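You operate a simulated robot arm through the tools that you are given. There is no shell and no other tool. Be economical: measure what you need, move in short steps, check, and stop when the job is done.

The job below is to be done with a simulated robot arm. You get a single attempt, and the scene is never put back.

Task
Put things in order on the top of the black desk. At the end: the blue brush stands on top of the white parcel; the yellow ledger stands where the clear jar stood; the green dabber stands on top of the purple ledger; the clear jar is on the brown cork coaster; whatever was shut is shut again. Leave all else as you found it, and nothing knocked over.
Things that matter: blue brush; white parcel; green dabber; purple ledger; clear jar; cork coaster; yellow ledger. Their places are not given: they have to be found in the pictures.

The check looks at the end state, three seconds after you hand in, the way a careful person would. Anything else that was tipped, shoved, dropped, spilled or broken makes it a failure.

Robot
A 7-joint arm with a two-finger parallel gripper, fixed in place. Base frame: the origin is at the foot of the arm, x ahead of it, y to its left, z up; the work surface is at about z = 730. Lengths are in mm, angles in degrees, forces in N, time in s.
With the tool pointing down near the work surface it reaches from about 180 to 680 mm from the base axis. Its first joint turns from -66.0 to 66.0 degrees. Payload 2.4 kg.
The tool frame sits at the grasp point between the pads (the TCP): z along the fingers, y along the line on which they close. The tips reach 30 mm beyond it. The gripper opens to 94 mm. The fingers are 28 mm wide and 10 mm thick; the gripper's body (50 by 96 mm) begins 55 mm behind the TCP.
Orientation is that of the tool frame in the base frame, as a unit quaternion [x, y, z, w]. With the fingers straight down and closing along the base's y, the tool's x points along the base's -x, its y along +y and its z along -z.

Tools
- The arm moves only by the tool move_arm. Its argument "increments" is a list of rows, each an object of numbers (a shift or turn left out is 0, a gripper value left out holds the last): "x", "y", "z": the shift along the tool's x, y, z in mm; "wx", "wy", "wz": the turn, a rotation vector about the tool's x, y, z in degrees. In form: [{"x": .., "y": .., "z": .., "wx": .., "wy": .., "wz": ..}, ...]. A call has 1 to 8 rows; each row is the pose to reach, as a shift and turn from the pose commanded when the call began, along the tool's axes at that moment. "hand" is the finger opening in mm, from 0 to 94, set as the call begins (left out, the last holds). A row lasts 0.2 s, in which the tool goes at most 50 mm and 8.6 degrees; a call with a longer step from one row to the next is refused whole, and so is a gripper value outside its range. Where a pose cannot be reached the arm comes as near as it can. A force on the tool above 40 N (or 10 N above the force at the start of the call, whichever is more), or a blocked arm, ends the call early, and 0.2 s more pass. The fingers move at their own pace (about 153 mm/s each) and stop on an object; they squeeze with about 25 N. The grip force told is the motor's: it shows also when the fingers shut on nothing. Time passes only in rows, and 0.2 s behind the last, so rows that repeat a pose let the fingers close. It gives the time, the measured TCP pose, the force on the tool (base axes), the opening and the grip force at its end, in the units of the frame above (readings bear some noise), and new pictures: "views" is both (left out), scene, wrist or none.
- Cameras (640 x 400 px; columns grow to the right, rows downward): "scene" is fixed at [29.8, 479, 1426.3]; the picture's right is [-0.76, -0.65, 0.00], its down [-0.47, 0.55, -0.69] and it looks along [0.45, -0.52, -0.72] (base axes); focal length 333 px, centre (320, 200). "wrist" rides on the gripper at [-37, 0, -58] in the tool frame; the picture's right is [0.00, -1.00, 0.00], its down [0.97, 0.00, -0.24] and it looks along [0.24, 0.00, 0.97] (tool axes); focal length 218 px, centre (320, 200).
- measure_at(camera, pixels): for up to 12 pixels [column, row] of the newest picture of that camera ("zoom" is the newest enlarged one), the place [x, y, z] in the base frame of the surface seen there, good to about 2 mm. No time passes.
- enlarge(camera, box): a new picture of the part [left, top, right, bottom] of that camera's present view, enlarged. No time passes.
- finish_job(): hands the job in; it is judged then, once.

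Work in short steps. Measure before you move; look again where a grasp or a placing could have gone wrong, and mend it. You have 80 turns and 120 pictures in all, those below and enlarged ones among them. Open the gripper and draw the arm clear of the work before you hand the job in, unless the task says otherwise; then end with one line.

The tools are called after "Call:" as a command line: name --argument value ..., lists and objects as JSON in quotes. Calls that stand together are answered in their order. move_arm: Moves the arm, as the interface text tells. Its arguments: {"type":"object","properties":{"increments":{"type":"array","items":{"type":"object","properties":{"x":{"type":"number"},"y":{"type":"number"},"z":{"type":"number"},"wx":{"type":"number"},"wy":{"type":"number"},"wz":{"type":"number"}}}},"hand":{"type":"number"},"views":{"type":"string","enum":["both","scene","wrist","none"]}},"required":["increments"]} The other tools are called the same way: measure_at (camera, pixels) gives the place of the surface under pixels of a picture; enlarge (camera, box) takes an enlarged picture of a part of a camera's view; finish_job () hands the job in.

At the start:

```text
t: 0.0
tool_pos: [394.7, 36.9, 1019.5]
tcp_rot: [0.0, 1.0, -0.001, 0.0]
ft_force: [0.1, -0.5, 0.6]
finger_gap: 94.0
finger_force: 0.1
```

scene: 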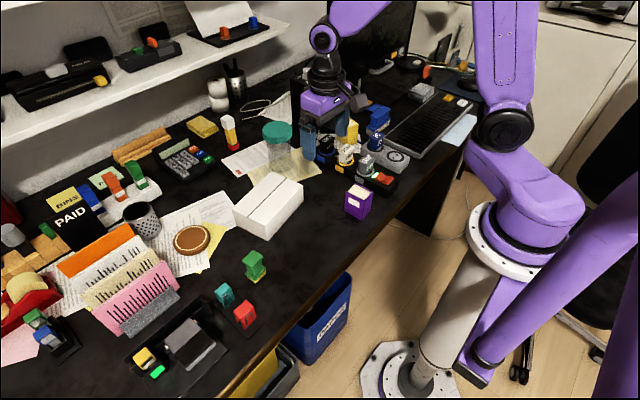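
wrist: 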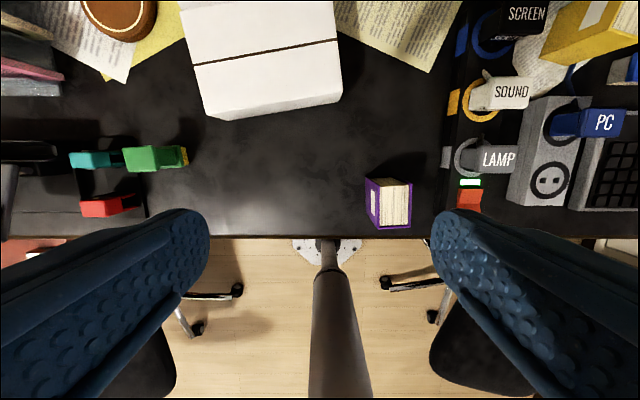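

The scene shows the white parcel near (270,205), jar near (278,145), coaster near (192,240), purple ledger near (357,200) and a green dabber near (254,265). I enlarge to find the brush and the yellow ledger.

Call:
enlarge --camera "scene" --box '[200, 60, 420, 230]'

Call:
enlarge --camera "scene" --box '[0, 110, 300, 390]'

```text
2.35 times, centred on (310, 145) of scene
```

zoom: 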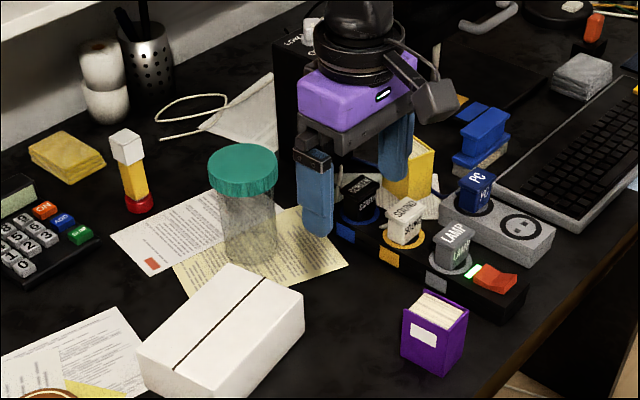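

```text
1.43 times, centred on (150, 250) of scene
```

zoom: 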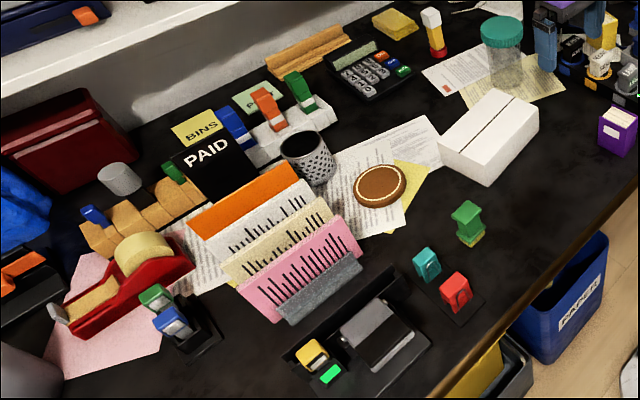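

I move nothing yet; I measure the key things in the scene picture.

Call:
measure_at --camera "scene" --pixels '[[278, 131], [264, 132], [293, 136], [280, 165], [192, 239], [254, 258], [254, 276], [352, 188], [358, 206], [272, 196], [351, 126], [378, 115]]'

Call:
measure_at --camera "wrist" --pixels '[[187, 12], [333, 5], [209, 118], [342, 98], [370, 180], [411, 182], [380, 228], [410, 226], [600, 25], [155, 157], [118, 12], [320, 150]]'

```text
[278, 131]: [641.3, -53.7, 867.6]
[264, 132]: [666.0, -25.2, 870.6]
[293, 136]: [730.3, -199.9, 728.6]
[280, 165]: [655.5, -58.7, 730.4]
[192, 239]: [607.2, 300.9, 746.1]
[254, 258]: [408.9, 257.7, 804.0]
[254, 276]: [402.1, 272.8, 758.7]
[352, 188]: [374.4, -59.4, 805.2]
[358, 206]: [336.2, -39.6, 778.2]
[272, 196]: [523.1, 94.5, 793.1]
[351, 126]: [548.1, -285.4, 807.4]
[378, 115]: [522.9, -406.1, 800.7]
```

```text
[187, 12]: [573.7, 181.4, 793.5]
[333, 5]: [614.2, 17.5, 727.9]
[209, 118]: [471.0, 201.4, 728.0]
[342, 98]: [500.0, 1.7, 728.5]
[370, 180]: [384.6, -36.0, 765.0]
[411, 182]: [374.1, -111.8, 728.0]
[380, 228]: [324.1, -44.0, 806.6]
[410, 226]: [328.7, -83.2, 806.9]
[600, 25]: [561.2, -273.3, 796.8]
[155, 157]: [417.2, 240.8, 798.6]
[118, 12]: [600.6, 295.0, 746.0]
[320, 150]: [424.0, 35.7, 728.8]
```

Jar stands near (650,-50), top 870; yellow ledger near (560,-280); brush near (523,-406). I move the arm right at height to view the ledger and brush from above.

Call:
move_arm --increments '[{"x": -15, "y": -45}, {"x": -30, "y": -90}, {"x": -45, "y": -135}, {"x": -60, "y": -180}, {"x": -70, "y": -225}, {"x": -80, "y": -270}, {"x": -80, "y": -310}]' --hand 94

```text
t: 1.6
tool_pos: [473.9, -274.9, 1018.9]
tcp_rot: [0.0, 1.0, 0.001, 0.0]
ft_force: [-0.5, 0.4, 0.0]
finger_gap: 94.0
finger_force: 0.0
```

scene: 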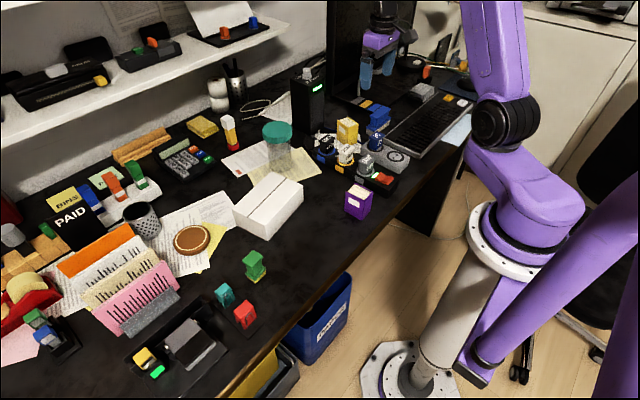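
wrist: 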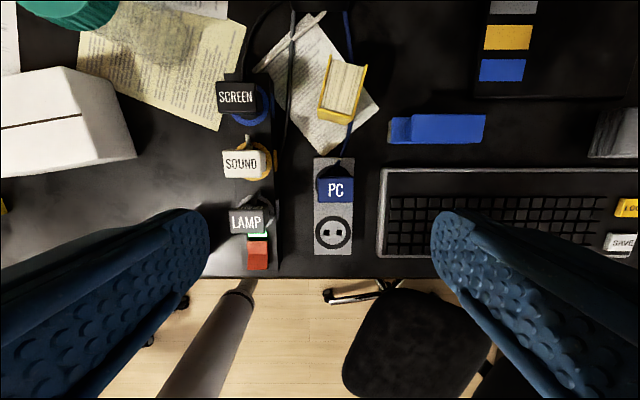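

The brush is at wrist (437,128), the yellow ledger at (342,88), with an upright black object around (507,50). I enlarge these and measure.

Call:
enlarge --camera "wrist" --box '[200, 0, 640, 280]'

Call:
enlarge --camera "scene" --box '[290, 20, 450, 200]'

Call:
measure_at --camera "wrist" --pixels '[[334, 60], [365, 68], [320, 118], [355, 122], [322, 108], [354, 113], [392, 120], [484, 117], [392, 141], [484, 141], [437, 128], [508, 70]]'

```text
1.43 times, centred on (420, 140) of wrist
```

zoom: 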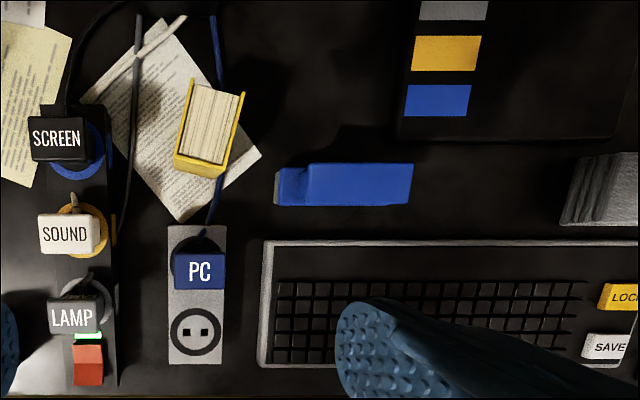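

```text
2.22 times, centred on (370, 110) of scene
```

zoom: 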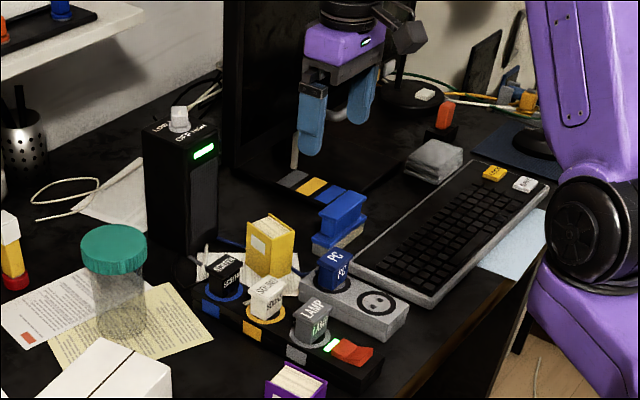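

```text
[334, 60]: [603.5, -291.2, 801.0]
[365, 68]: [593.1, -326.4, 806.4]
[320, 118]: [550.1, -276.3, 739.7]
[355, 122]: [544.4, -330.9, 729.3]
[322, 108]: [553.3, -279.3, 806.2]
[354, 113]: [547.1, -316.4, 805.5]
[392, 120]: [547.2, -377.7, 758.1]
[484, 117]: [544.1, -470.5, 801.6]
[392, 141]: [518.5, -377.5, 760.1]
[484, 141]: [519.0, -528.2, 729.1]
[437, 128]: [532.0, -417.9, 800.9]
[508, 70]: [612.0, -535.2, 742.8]
```

The brush is about 92 long in y and 28 wide in x, with its handle top at 801. I measure the monitor panel, the keyboard edge and the brush's lower edges for clearance.

Call:
measure_at --camera "scene" --pixels '[[335, 60], [340, 20], [400, 20], [412, 60], [306, 85], [322, 80], [364, 107], [385, 110], [372, 124], [386, 127], [376, 131], [388, 118]]'

Call:
measure_at --camera "wrist" --pixels '[[400, 168], [480, 168], [430, 160], [412, 130], [410, 118], [412, 140], [484, 140], [445, 112], [480, 97], [625, 120], [600, 130], [440, 146]]'

```text
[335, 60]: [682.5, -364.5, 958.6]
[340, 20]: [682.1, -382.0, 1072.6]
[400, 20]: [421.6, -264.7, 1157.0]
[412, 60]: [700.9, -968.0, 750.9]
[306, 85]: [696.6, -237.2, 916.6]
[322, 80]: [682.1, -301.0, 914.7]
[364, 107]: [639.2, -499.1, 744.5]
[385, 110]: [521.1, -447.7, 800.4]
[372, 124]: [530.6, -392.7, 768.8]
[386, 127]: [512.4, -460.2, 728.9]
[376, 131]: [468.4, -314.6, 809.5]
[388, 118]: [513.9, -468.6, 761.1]
```

```text
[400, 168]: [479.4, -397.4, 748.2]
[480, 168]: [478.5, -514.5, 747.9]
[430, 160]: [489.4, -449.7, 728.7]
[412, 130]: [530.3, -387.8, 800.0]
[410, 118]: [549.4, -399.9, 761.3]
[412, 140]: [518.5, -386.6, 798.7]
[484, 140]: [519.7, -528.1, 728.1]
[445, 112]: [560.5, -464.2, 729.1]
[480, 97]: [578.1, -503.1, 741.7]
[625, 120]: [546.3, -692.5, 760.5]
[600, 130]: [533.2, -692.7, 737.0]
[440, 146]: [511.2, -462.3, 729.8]
```

The monitor panel is at x≈682 and the keyboard edge at x≈480, so a grasp of the brush across x is feasible. Now I go look at the jar from above.

Call:
move_arm --increments '[{"x": -20, "y": 45}, {"x": -40, "y": 90}, {"x": -60, "y": 135}, {"x": -80, "y": 180}, {"x": -90, "y": 225}, {"x": -90, "y": 225}]'

```text
t: 3.0
tool_pos: [562.2, -48.7, 1019.5]
tcp_rot: [0.001, 1.0, 0.0, -0.001]
ft_force: [-0.4, -0.6, -0.7]
finger_gap: 94.2
finger_force: 0.0
```

scene: 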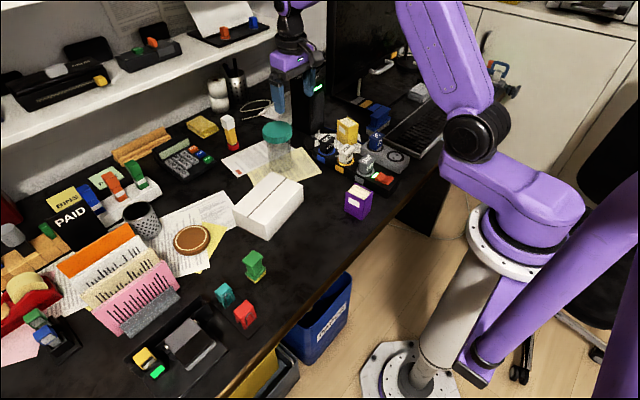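
wrist: 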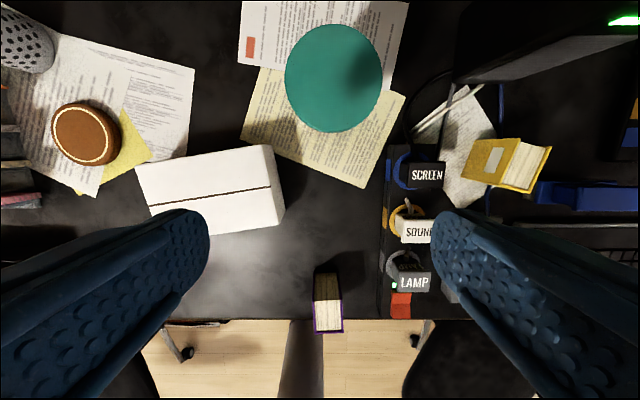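

The teal lid spans columns 285–383 and rows 25–132 in the wrist picture, and the coaster is at (86,134). I measure both rims.

Call:
measure_at --camera "wrist" --pixels '[[334, 27], [334, 129], [288, 78], [380, 78], [300, 45], [368, 110], [86, 107], [86, 160], [55, 132], [115, 132], [86, 134], [60, 110]]'

Call:
measure_at --camera "scene" --pixels '[[270, 155], [278, 158], [288, 155], [277, 146], [265, 142], [289, 142], [275, 172], [228, 147], [235, 145], [178, 243], [205, 247], [190, 253]]'

Call:
enlarge --camera "scene" --box '[160, 110, 320, 270]'

```text
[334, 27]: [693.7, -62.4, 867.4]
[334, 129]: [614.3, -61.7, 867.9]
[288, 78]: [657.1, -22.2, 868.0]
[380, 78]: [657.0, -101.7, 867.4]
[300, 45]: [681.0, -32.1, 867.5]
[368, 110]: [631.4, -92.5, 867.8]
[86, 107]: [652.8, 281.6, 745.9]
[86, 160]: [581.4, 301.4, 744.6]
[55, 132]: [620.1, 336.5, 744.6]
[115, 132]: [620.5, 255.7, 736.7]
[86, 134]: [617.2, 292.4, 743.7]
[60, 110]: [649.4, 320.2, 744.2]
```

```text
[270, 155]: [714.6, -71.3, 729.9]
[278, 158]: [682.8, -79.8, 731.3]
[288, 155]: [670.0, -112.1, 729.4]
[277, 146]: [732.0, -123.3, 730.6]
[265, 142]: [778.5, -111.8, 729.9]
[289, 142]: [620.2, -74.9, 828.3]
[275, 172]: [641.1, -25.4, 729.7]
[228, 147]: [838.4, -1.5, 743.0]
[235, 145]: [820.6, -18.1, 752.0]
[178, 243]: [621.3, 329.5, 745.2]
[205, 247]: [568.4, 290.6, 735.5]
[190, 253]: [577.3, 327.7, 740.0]
```

```text
2.50 times, centred on (240, 190) of scene
```

zoom: 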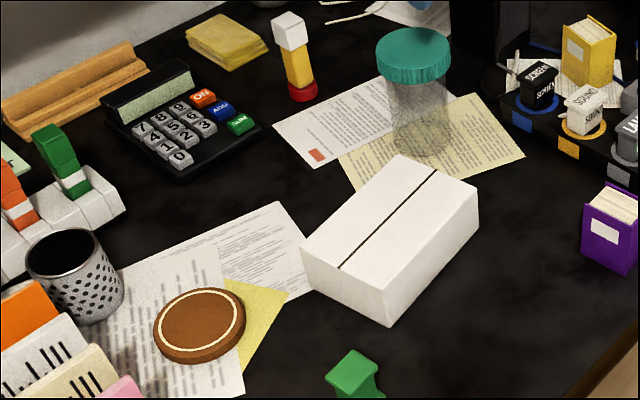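

The jar centre is about (654,-62) with an 84 lid, wider than the glass; the coaster centre is about (617,296). I measure the surroundings (shelf, sorter, cup, tower) before the grasp.

Call:
measure_at --camera "scene" --pixels '[[150, 90], [285, 30], [60, 135], [60, 265], [128, 226], [135, 240], [125, 205], [152, 207], [140, 235], [296, 85], [294, 120], [80, 275]]'

Call:
measure_at --camera "wrist" --pixels '[[455, 80], [470, 5], [570, 60], [40, 70], [10, 15], [50, 30], [10, 135], [12, 165], [12, 200], [415, 172], [210, 185], [160, 190]]'

```text
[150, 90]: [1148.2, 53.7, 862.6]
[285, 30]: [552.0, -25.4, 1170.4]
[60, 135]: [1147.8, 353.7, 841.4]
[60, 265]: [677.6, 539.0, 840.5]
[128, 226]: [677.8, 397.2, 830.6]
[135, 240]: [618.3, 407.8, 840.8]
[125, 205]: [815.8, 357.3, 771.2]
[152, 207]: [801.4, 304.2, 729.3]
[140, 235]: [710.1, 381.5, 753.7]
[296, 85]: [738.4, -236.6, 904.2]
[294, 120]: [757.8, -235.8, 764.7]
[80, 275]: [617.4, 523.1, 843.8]
```

```text
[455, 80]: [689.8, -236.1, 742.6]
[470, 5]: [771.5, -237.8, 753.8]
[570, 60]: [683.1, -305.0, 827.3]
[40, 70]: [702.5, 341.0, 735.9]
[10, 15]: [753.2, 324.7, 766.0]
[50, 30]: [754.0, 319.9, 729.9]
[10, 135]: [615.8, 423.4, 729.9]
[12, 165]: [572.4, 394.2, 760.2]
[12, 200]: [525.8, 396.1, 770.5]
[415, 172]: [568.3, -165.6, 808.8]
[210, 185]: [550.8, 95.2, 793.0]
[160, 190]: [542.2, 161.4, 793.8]
```

Surroundings are clear (sorter edge y≈394, tower y<-236). I align over the jar at (654,-62), staying high, with the fingers fully open.

Call:
move_arm --increments '[{"x": -30, "y": -6}, {"x": -60, "y": -13}, {"x": -92, "y": -13}, {"x": -92, "y": -13, "z": 40}, {"x": -92, "y": -13, "z": 80}, {"x": -92, "y": -13, "z": 80}]'

```text
t: 4.4
tool_pos: [656.8, -62.6, 940.2]
tcp_rot: [0.0, 1.0, 0.0, 0.0]
ft_force: [0.6, 0.1, 1.1]
finger_gap: 94.1
finger_force: 0.0
```

scene: 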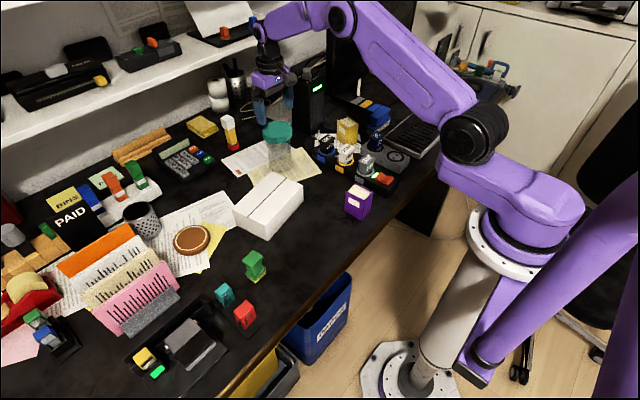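
wrist: 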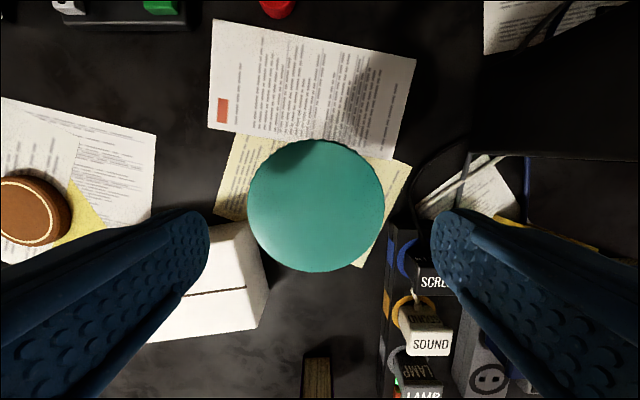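

The lid spans columns 248–385 in the wrist view. I measure its rim for fine centring.

Call:
measure_at --camera "wrist" --pixels '[[251, 205], [382, 205], [316, 143], [316, 268], [249, 205], [384, 205]]'

```text
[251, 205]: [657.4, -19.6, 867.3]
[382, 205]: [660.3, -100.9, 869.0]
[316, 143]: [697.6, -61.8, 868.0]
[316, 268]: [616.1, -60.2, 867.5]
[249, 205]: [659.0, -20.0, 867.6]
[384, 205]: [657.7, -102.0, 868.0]
```

Centre is (657,-61), diameter 83. I shift 1.5 mm and descend in steps to z≈856 so the pads sit around the lid.

Call:
move_arm --increments '[{"y": 1.5, "z": 25}, {"y": 1.5, "z": 45}, {"y": 1.5, "z": 60}, {"y": 1.5, "z": 75}, {"y": 1.5, "z": 84}, {"y": 1.5, "z": 84}]'

```text
t: 5.8
tool_pos: [656.6, -60.0, 855.7]
tcp_rot: [-0.001, 1.0, -0.001, 0.0]
ft_force: [0.5, -0.2, 0.4]
finger_gap: 93.7
finger_force: 0.1
```

scene: 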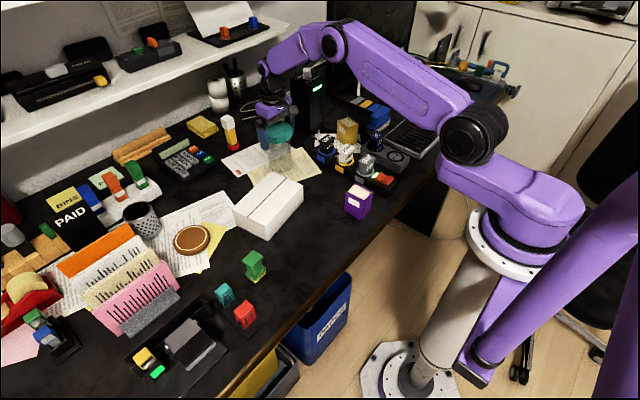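
wrist: 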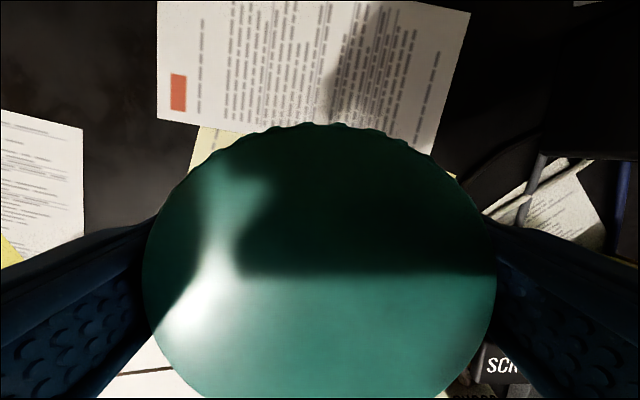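

No contact so far. I close the fingers on the lid.

Call:
move_arm --increments '[{"z": 0}, {"z": 0}, {"z": 0}]' --hand 60 --views "none"

```text
t: 6.6
tool_pos: [654.9, -61.1, 855.9]
tcp_rot: [0.0, 1.0, -0.001, 0.0]
ft_force: [0.6, 0.8, 0.1]
finger_gap: 84.3
finger_force: 25.2
```

The grip holds at 84.3. I lift 10 mm and enlarge to see whether the glass comes along or only the lid.

Call:
move_arm --increments '[{"z": -3}, {"z": -6}, {"z": -10}, {"z": -10}]' --views "none"

Call:
enlarge --camera "scene" --box '[230, 90, 330, 190]'

```text
t: 7.6
tool_pos: [656.4, -61.6, 866.7]
tcp_rot: [0.0, 1.0, 0.0, 0.0]
ft_force: [-0.6, 0.3, -0.8]
finger_gap: 84.2
finger_force: 24.8
```

```text
4.00 times, centred on (280, 140) of scene
```

zoom: 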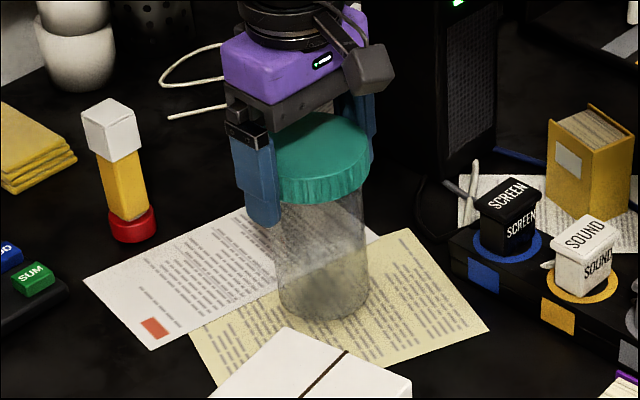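

The result is ambiguous, so I lift 10 mm more and compare the glass bottom in the same frame.

Call:
move_arm --increments '[{"z": -5}, {"z": -10}, {"z": -10}]' --views "none"

Call:
enlarge --camera "scene" --box '[230, 90, 330, 190]'

```text
t: 8.4
tool_pos: [654.8, -61.5, 876.3]
tcp_rot: [0.0, 1.0, 0.0, 0.0]
ft_force: [-0.7, 0.5, -1.0]
finger_gap: 84.3
finger_force: 25.1
```

```text
4.00 times, centred on (280, 140) of scene
```

zoom: 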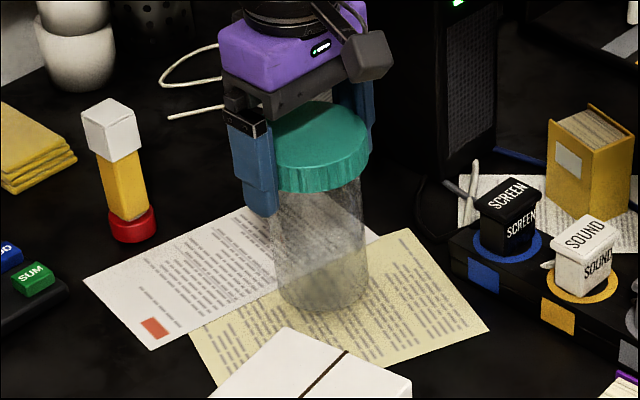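

The glass bottom rises along with the lid (320 to 310 px), so the whole jar is held. I raise it well above the parcel.

Call:
move_arm --increments '[{"z": -25}, {"z": -55}, {"z": -85}, {"z": -112}, {"z": -112}]' --views "none"

Call:
move_arm --increments '[{"x": 4, "y": 40}, {"x": 8, "y": 80}, {"x": 13, "y": 125}, {"x": 18, "y": 170}, {"x": 23, "y": 215}, {"x": 30, "y": 260}, {"x": 36, "y": 300}, {"x": 38, "y": 330}]' --views "none"

Call:
move_arm --increments '[{"y": 15}, {"x": 0, "y": 28}, {"y": 28}]'

```text
t: 9.6
tool_pos: [656.5, -60.7, 987.0]
tcp_rot: [-0.001, 1.0, 0.001, 0.0]
ft_force: [1.3, 0.5, -2.1]
finger_gap: 84.3
finger_force: 25.8
```

```text
t: 11.4
tool_pos: [618.3, 270.7, 987.5]
tcp_rot: [0.001, 1.0, 0.0, 0.0]
ft_force: [0.3, -0.3, -0.6]
finger_gap: 84.3
finger_force: 25.5
```

```text
t: 12.2
tool_pos: [617.7, 296.7, 988.7]
tcp_rot: [0.001, 1.0, 0.0, 0.0]
ft_force: [1.1, -0.4, -0.7]
finger_gap: 84.2
finger_force: 24.9
```

scene: 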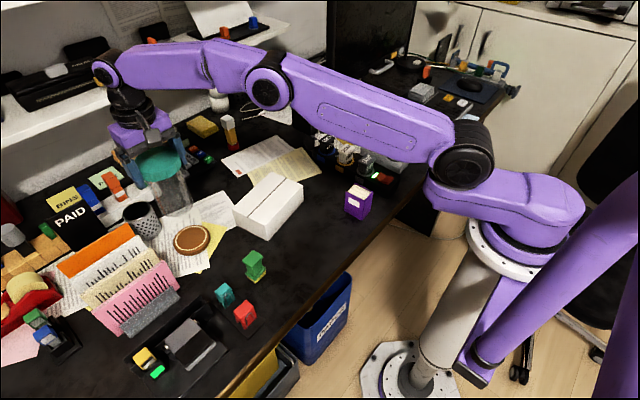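
wrist: 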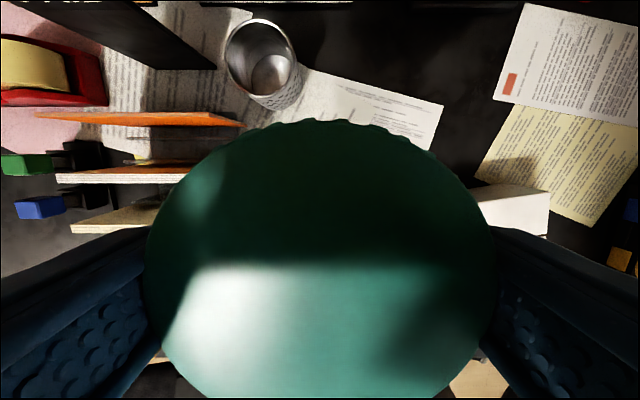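

The arm holds the jar over the coaster with the coaster at scene (192,240) unobscured. I measure the coaster rim once more to confirm its centre.

Call:
enlarge --camera "scene" --box '[150, 200, 230, 270]'

Call:
measure_at --camera "scene" --pixels '[[176, 240], [209, 237], [192, 228], [190, 250], [181, 231], [203, 247], [204, 230], [178, 247]]'

```text
5.71 times, centred on (190, 235) of scene
```

zoom: 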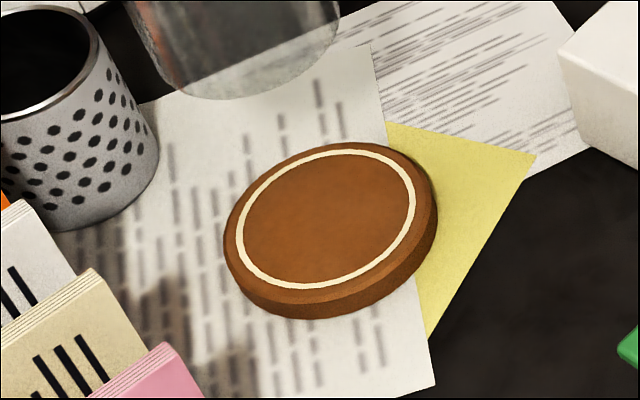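

```text
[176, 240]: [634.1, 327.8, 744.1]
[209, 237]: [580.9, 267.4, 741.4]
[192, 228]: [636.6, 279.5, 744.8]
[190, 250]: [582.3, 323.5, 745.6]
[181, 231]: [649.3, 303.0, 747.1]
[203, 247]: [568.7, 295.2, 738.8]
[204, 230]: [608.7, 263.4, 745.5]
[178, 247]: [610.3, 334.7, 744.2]
```

I use the cream ring in the zoom, which is concentric with the coaster, for its centre.

Call:
measure_at --camera "zoom" --pixels '[[238, 235], [414, 202], [355, 152], [293, 287], [258, 188], [395, 250], [325, 220], [400, 165], [250, 275]]'

```text
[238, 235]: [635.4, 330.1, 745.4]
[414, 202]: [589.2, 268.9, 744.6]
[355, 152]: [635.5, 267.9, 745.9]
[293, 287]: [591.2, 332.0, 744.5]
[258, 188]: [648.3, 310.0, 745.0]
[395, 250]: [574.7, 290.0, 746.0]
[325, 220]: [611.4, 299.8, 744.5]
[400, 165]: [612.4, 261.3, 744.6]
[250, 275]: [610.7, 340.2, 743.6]
```

Coaster centre is (612,300), top 745. I shift to it and descend until the jar bottom is about 3 mm above.

Call:
move_arm --increments '[{"x": 3, "y": 2, "z": 25}, {"x": 5.5, "y": 3, "z": 55}, {"x": 5.5, "y": 3, "z": 80}, {"x": 5.5, "y": 3, "z": 100}, {"x": 5.5, "y": 3, "z": 112}, {"x": 5.5, "y": 3, "z": 112}]' --views "scene"

Call:
enlarge --camera "scene" --box '[150, 170, 250, 270]'

```text
t: 13.6
tool_pos: [611.9, 300.3, 875.3]
tcp_rot: [0.0, 1.0, 0.0, 0.0]
ft_force: [-0.2, -0.2, -0.9]
finger_gap: 84.0
finger_force: 25.1
```

scene: 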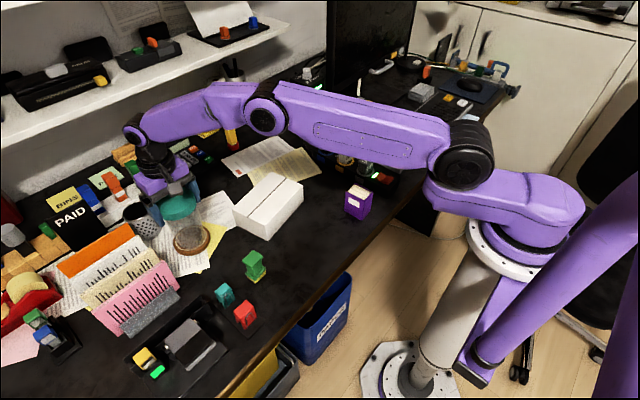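

```text
4.00 times, centred on (200, 220) of scene
```

zoom: 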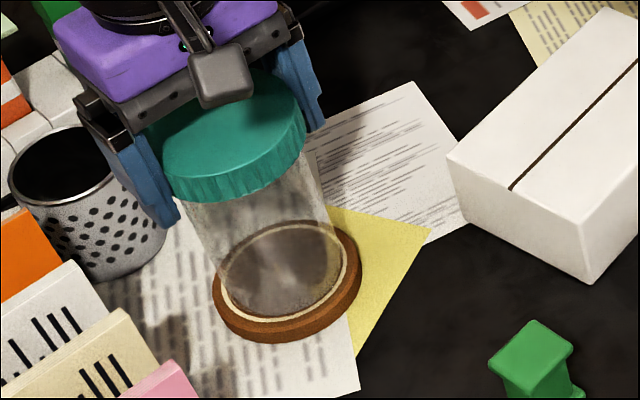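

The jar sits nicely over the coaster. I lower 1 mm at a time until contact.

Call:
move_arm --increments '[{"z": 1}, {"z": 2}, {"z": 3}, {"z": 4}, {"z": 4.5}, {"z": 4.5}]' --views "none"

```text
t: 15.0
tool_pos: [613.4, 300.4, 871.3]
tcp_rot: [0.001, 1.0, 0.0, 0.001]
ft_force: [-1.5, -0.4, 7.4]
finger_gap: 84.4
finger_force: 25.3
```

An upward force of 7 N shows it is resting on the coaster. I open the fingers gently to full and look.

Call:
move_arm --increments '[{"z": 0}, {"z": 0}]' --hand 94 --views "none"

Call:
move_arm --increments '[{"z": -15}, {"z": -40}, {"z": -80}, {"z": -120}, {"z": -160}, {"z": -160}]'

Call:
enlarge --camera "scene" --box '[150, 170, 250, 270]'

```text
t: 15.6
tool_pos: [612.0, 300.0, 870.7]
tcp_rot: [0.001, 1.0, 0.0, 0.0]
ft_force: [1.0, 0.3, 0.1]
finger_gap: 93.9
finger_force: 0.1
```

```text
t: 17.0
tool_pos: [612.7, 300.4, 1034.0]
tcp_rot: [0.0, 1.0, 0.0, 0.001]
ft_force: [-0.8, 0.8, 0.5]
finger_gap: 94.1
finger_force: 0.1
```

scene: 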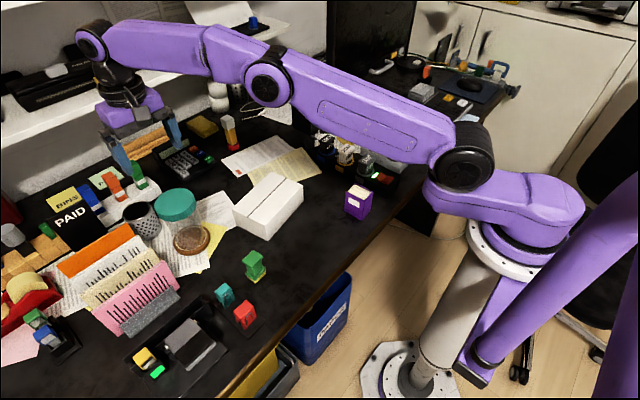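
wrist: 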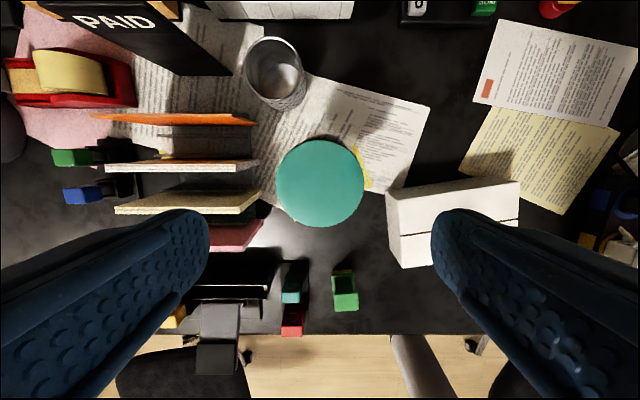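

```text
4.00 times, centred on (200, 220) of scene
```

zoom: 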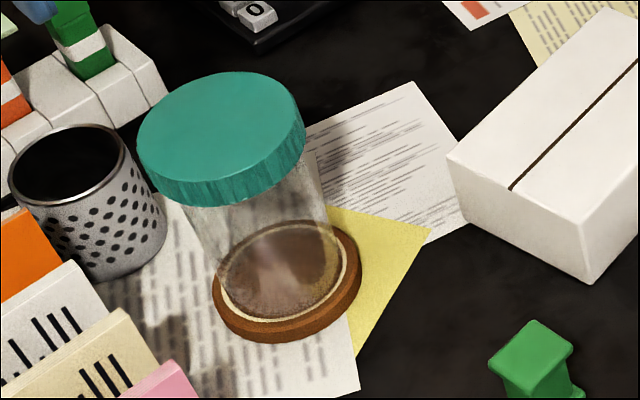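

The jar is upright, centred on the coaster, lid on. Next I move high to above the yellow ledger near (574,-303).

Call:
move_arm --increments '[{"x": 10, "y": -48}, {"x": 20, "y": -96}, {"x": 30, "y": -144}, {"x": 40, "y": -192}, {"x": 50, "y": -240}, {"x": 60, "y": -288}, {"x": 65, "y": -336}, {"x": 70, "y": -384}]' --views "none"

Call:
move_arm --increments '[{"y": -48}, {"y": -96}, {"y": -144}, {"y": -192}, {"y": -219}, {"y": -219}]' --views "wrist"

```text
t: 18.8
tool_pos: [541.0, -84.9, 1031.8]
tcp_rot: [0.0, 1.0, 0.0, 0.0]
ft_force: [0.6, -0.6, 1.5]
finger_gap: 93.9
finger_force: 0.0
```

```text
t: 20.2
tool_pos: [542.3, -302.6, 1030.8]
tcp_rot: [0.0, 1.0, 0.0, 0.0]
ft_force: [-0.2, -0.4, -0.6]
finger_gap: 93.8
finger_force: 0.1
```

wrist: 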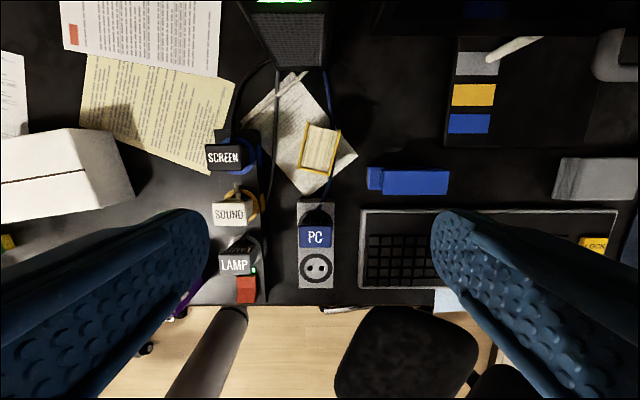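

Call:
enlarge --camera "wrist" --box '[280, 100, 360, 210]'

```text
3.64 times, centred on (320, 155) of wrist
```

zoom: 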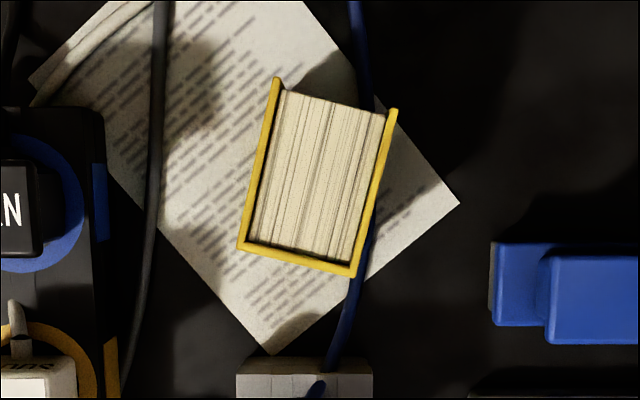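

The ledger's covers are the long sides, with the spine toward me. I measure its four top corners in this zoom.

Call:
measure_at --camera "zoom" --pixels '[[278, 81], [393, 112], [241, 244], [353, 272], [258, 165], [374, 190], [315, 170], [297, 258]]'

```text
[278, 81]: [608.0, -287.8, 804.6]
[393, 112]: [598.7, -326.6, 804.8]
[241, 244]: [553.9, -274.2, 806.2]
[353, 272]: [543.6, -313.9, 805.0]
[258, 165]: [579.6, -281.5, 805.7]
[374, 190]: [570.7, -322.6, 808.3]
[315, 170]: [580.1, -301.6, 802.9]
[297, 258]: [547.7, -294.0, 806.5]
```

Ledger centre is (576,-301), rotated -13.4°, 40 wide. I align with wz=+13.4, open to 70, and descend partway.

Call:
move_arm --increments '[{"x": -15, "y": 1, "z": 30, "wz": 7}, {"x": -34, "y": 2, "z": 60, "wz": 13.4}, {"x": -34, "y": 2, "z": 100, "wz": 13.4}, {"x": -34, "y": 2, "z": 140, "wz": 13.4}, {"x": -34, "y": 2, "z": 160, "wz": 13.4}, {"x": -34, "y": 2, "z": 160, "wz": 13.4}]' --hand 70

```text
t: 21.6
tool_pos: [576.5, -301.4, 870.8]
tcp_rot: [0.116, 0.993, -0.001, 0.001]
ft_force: [0.5, 0.0, -0.2]
finger_gap: 70.2
finger_force: 0.1
```

scene: 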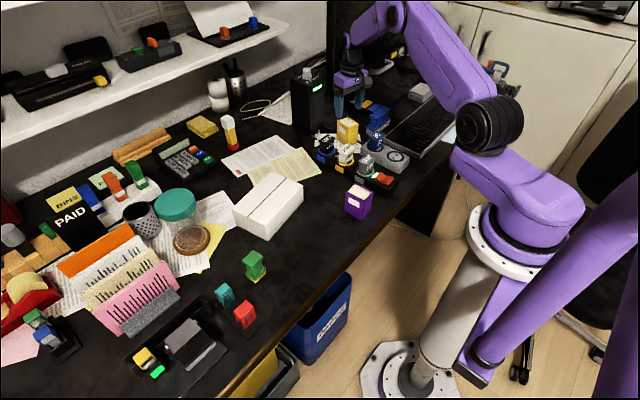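
wrist: 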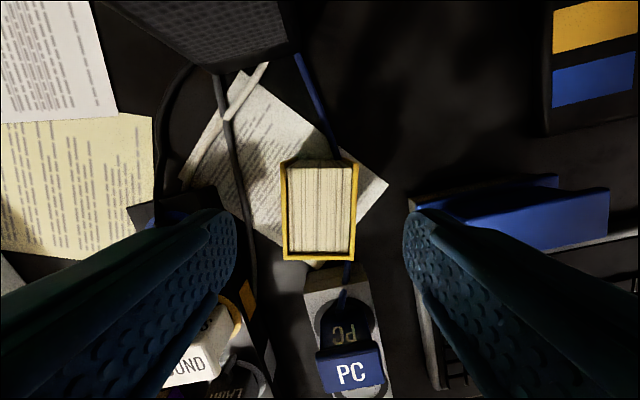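

The ledger is centred and square between the fingers. I go down to z≈785 and grip.

Call:
move_arm --increments '[{"z": 30}, {"z": 55}, {"z": 72}, {"z": 85}, {"z": 85}]' --views "none"

Call:
move_arm --increments '[{"z": 0}, {"z": 0}, {"z": 0}]' --hand 25 --views "wrist"

```text
t: 22.8
tool_pos: [577.2, -300.9, 786.5]
tcp_rot: [0.117, 0.993, 0.0, 0.0]
ft_force: [0.0, -0.1, 0.4]
finger_gap: 70.1
finger_force: 0.1
```

```text
t: 23.6
tool_pos: [575.8, -300.9, 785.9]
tcp_rot: [0.116, 0.993, 0.001, 0.0]
ft_force: [0.4, 0.5, 0.1]
finger_gap: 48.1
finger_force: 25.4
```

wrist: 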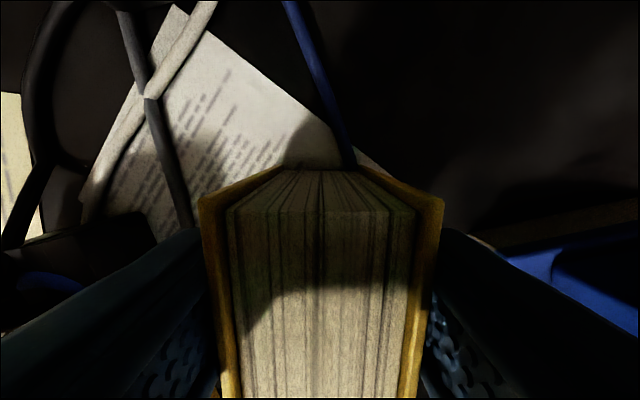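

Gripped at 48. I lift 130 mm straight up and check.

Call:
move_arm --increments '[{"z": -10}, {"z": -40}, {"z": -75}, {"z": -105}, {"z": -130}, {"z": -130}]'

```text
t: 25.0
tool_pos: [576.6, -300.5, 916.6]
tcp_rot: [0.116, 0.993, 0.0, 0.0]
ft_force: [0.2, 0.7, -3.2]
finger_gap: 48.4
finger_force: 25.0
```

scene: 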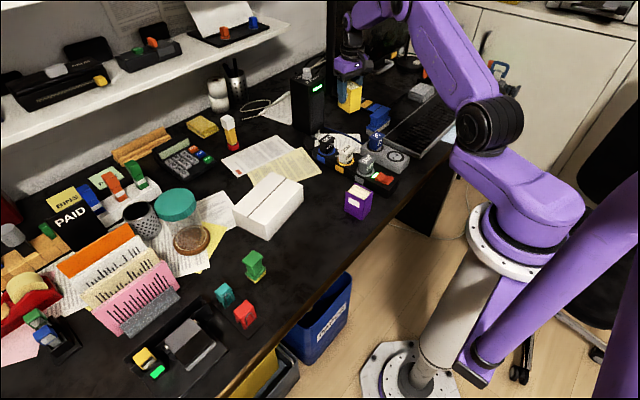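
wrist: 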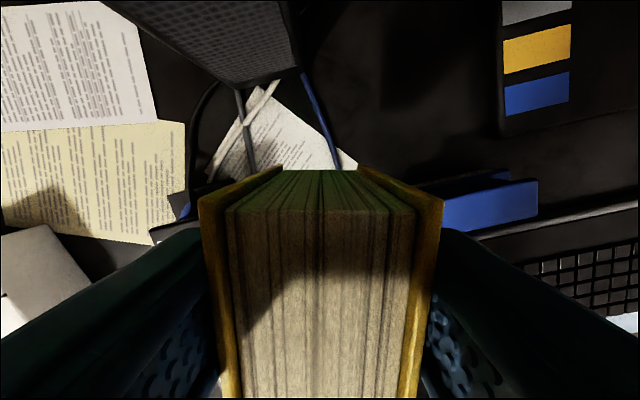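

Held firmly and upright. I carry it across to above the jar's old place (656,-61).

Call:
move_arm --increments '[{"x": -3.5, "y": 40}, {"x": -7, "y": 80}, {"x": -11, "y": 125}, {"x": -15, "y": 170}, {"x": -19, "y": 215}, {"x": -22.3, "y": 251.6}, {"x": -22.3, "y": 251.6}]' --views "none"

Call:
move_arm --increments '[{"z": 40}, {"z": 75}, {"z": 105}, {"z": 122}, {"z": 126}, {"z": 126}]'

```text
t: 26.6
tool_pos: [655.2, -62.0, 915.5]
tcp_rot: [0.116, 0.993, 0.001, 0.0]
ft_force: [1.0, -0.6, -3.2]
finger_gap: 48.1
finger_force: 25.2
```

```text
t: 28.0
tool_pos: [657.0, -61.8, 790.1]
tcp_rot: [0.117, 0.993, 0.0, 0.0]
ft_force: [-0.5, 0.0, -2.0]
finger_gap: 48.4
finger_force: 24.9
```

scene: 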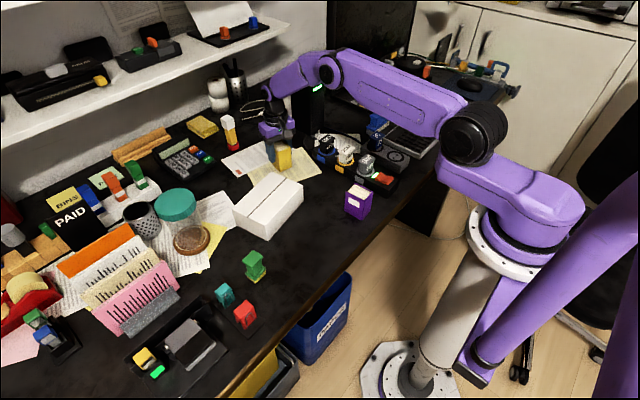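
wrist: 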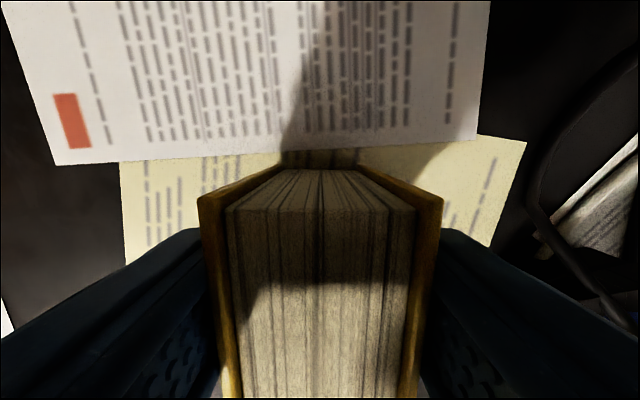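

The ledger hangs about 4 mm above the paper. I lower to contact.

Call:
move_arm --increments '[{"z": 1.5}, {"z": 3}, {"z": 4}, {"z": 4.5}, {"z": 4.5}]' --views "none"

```text
t: 29.2
tool_pos: [656.9, -60.0, 787.2]
tcp_rot: [0.117, 0.993, 0.001, 0.0]
ft_force: [-2.3, 0.8, 6.6]
finger_gap: 48.2
finger_force: 25.2
```

Contact at +6.6 N. I open to 75 and rise.

Call:
move_arm --increments '[{"z": 0}, {"z": 0}]' --hand 75 --views "none"

Call:
move_arm --increments '[{"z": -15}, {"z": -50}, {"z": -95}, {"z": -140}, {"z": -185}, {"z": -230}, {"z": -230}]'

Call:
enlarge --camera "scene" --box '[230, 90, 330, 190]'

```text
t: 29.8
tool_pos: [655.2, -61.6, 785.2]
tcp_rot: [0.116, 0.993, 0.001, 0.0]
ft_force: [0.2, 1.0, -0.1]
finger_gap: 75.1
finger_force: 0.0
```

```text
t: 31.4
tool_pos: [656.4, -62.0, 1015.7]
tcp_rot: [0.117, 0.993, 0.0, 0.0]
ft_force: [0.0, 0.6, -0.8]
finger_gap: 75.1
finger_force: 0.0
```

scene: 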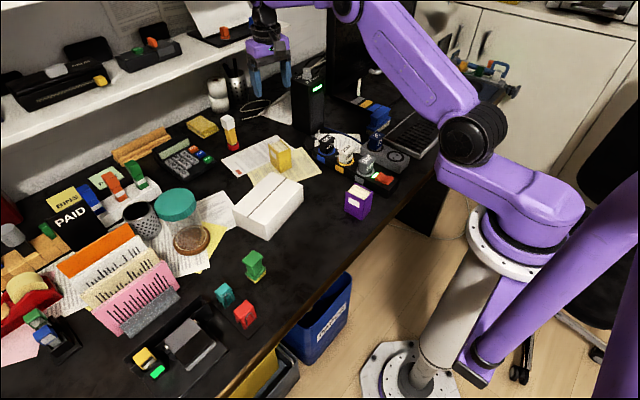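
wrist: 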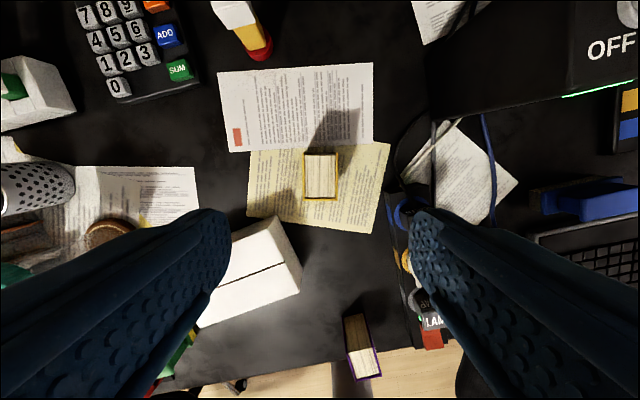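

```text
4.00 times, centred on (280, 140) of scene
```

zoom: 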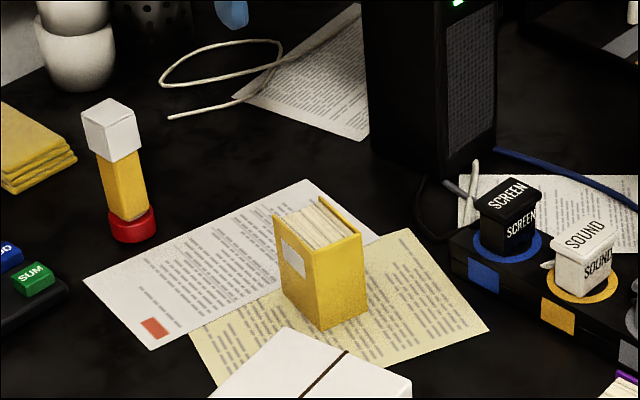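

The yellow ledger stands at the jar's old place. Next the brush: I back away from the monitor, then go over to it at height while rotating the hand 90° so the fingers close along x.

Call:
move_arm --increments '[{"x": 31, "y": -28, "wz": 7.5}, {"x": 62, "y": -56, "wz": 15}, {"x": 93, "y": -84, "wz": 22.5}, {"x": 85, "y": -126, "wz": 30}, {"x": 77, "y": -169, "wz": 37.5}, {"x": 69, "y": -211, "wz": 45}, {"x": 61, "y": -254, "wz": 52.5}, {"x": 53, "y": -296, "wz": 60}]' --views "none"

Call:
move_arm --increments '[{"x": -27, "y": -9, "wz": 5}, {"x": -54, "y": -19, "wz": 11}, {"x": -81.5, "y": -28.5, "wz": 16.6}, {"x": -81.5, "y": -28.5, "wz": 16.6}]'

```text
t: 33.2
tool_pos: [536.8, -339.9, 1016.1]
tcp_rot: [0.598, 0.801, 0.0, 0.0]
ft_force: [0.2, 0.3, -1.0]
finger_gap: 75.1
finger_force: 0.0
```

```text
t: 34.2
tool_pos: [531.7, -424.5, 1015.9]
tcp_rot: [0.708, 0.706, 0.0, -0.001]
ft_force: [0.2, 0.4, -0.3]
finger_gap: 75.2
finger_force: 0.2
```

scene: 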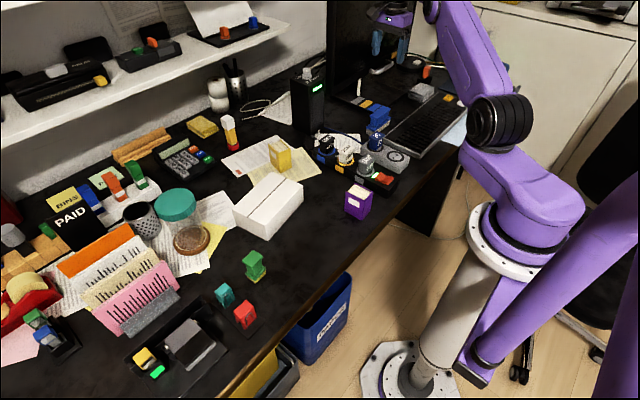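
wrist: 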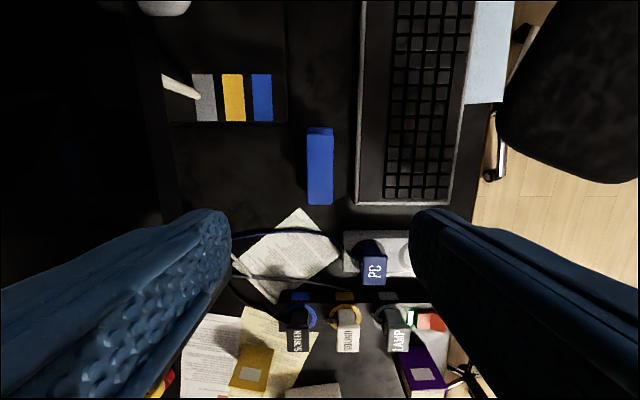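

Call:
enlarge --camera "wrist" --box '[270, 110, 370, 220]'

Call:
measure_at --camera "wrist" --pixels '[[309, 135], [331, 135], [310, 165], [332, 165], [309, 202], [332, 202], [320, 202], [320, 138], [320, 129], [308, 185], [331, 185]]'

```text
3.64 times, centred on (320, 165) of wrist
```

zoom: 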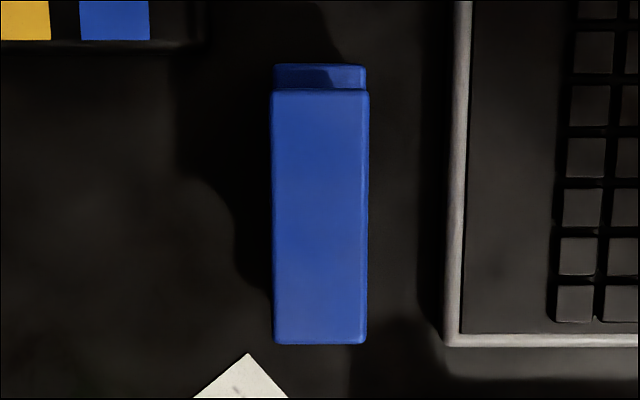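

```text
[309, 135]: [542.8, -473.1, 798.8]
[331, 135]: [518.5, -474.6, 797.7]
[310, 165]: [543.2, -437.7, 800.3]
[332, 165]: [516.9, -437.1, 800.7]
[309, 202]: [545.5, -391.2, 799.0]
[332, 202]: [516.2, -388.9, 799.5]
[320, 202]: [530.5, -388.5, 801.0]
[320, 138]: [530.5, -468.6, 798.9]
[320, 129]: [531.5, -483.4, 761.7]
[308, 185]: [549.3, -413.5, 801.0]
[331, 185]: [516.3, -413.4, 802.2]
```

Brush centre is about (531,-430), 29 wide. I shift 5.5 mm, narrow the fingers to 54 and descend to just above it.

Call:
move_arm --increments '[{"x": -5.5, "y": -0.7, "z": 40}, {"x": -5.5, "y": -0.7, "z": 80}, {"x": -5.5, "y": -0.7, "z": 120}, {"x": -5.5, "y": -0.7, "z": 160}, {"x": -5.5, "y": -0.7, "z": 175}, {"x": -5.5, "y": -0.7, "z": 175}]' --hand 54

```text
t: 35.6
tool_pos: [531.6, -432.0, 841.2]
tcp_rot: [0.707, 0.707, 0.0, 0.0]
ft_force: [0.0, 0.5, -0.6]
finger_gap: 54.0
finger_force: 0.1
```

scene: 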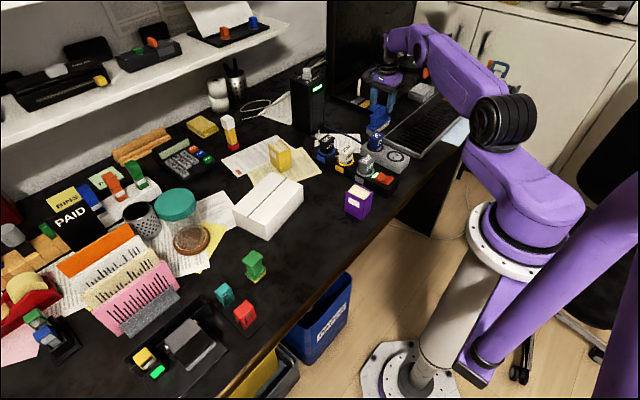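
wrist: 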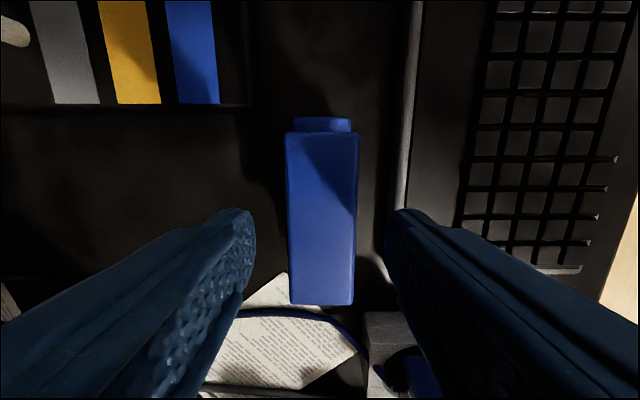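

The brush is centred between the fingers (columns 286–358). I descend 56 and grip.

Call:
move_arm --increments '[{"z": 20}, {"z": 38}, {"z": 50}, {"z": 56}, {"z": 56}]' --views "none"

Call:
move_arm --increments '[{"z": 0}, {"z": 0}, {"z": 0}]' --hand 10 --views "none"

```text
t: 36.8
tool_pos: [530.4, -426.4, 785.8]
tcp_rot: [0.708, 0.707, 0.0, 0.0]
ft_force: [0.0, 0.2, 0.3]
finger_gap: 53.9
finger_force: 0.1
out of reach, approached as far as the arm can: row 4, 5
```

```text
t: 37.6
tool_pos: [529.0, -427.0, 785.1]
tcp_rot: [0.707, 0.707, 0.0, -0.001]
ft_force: [1.1, 0.1, 1.1]
finger_gap: 37.8
finger_force: 25.0
```

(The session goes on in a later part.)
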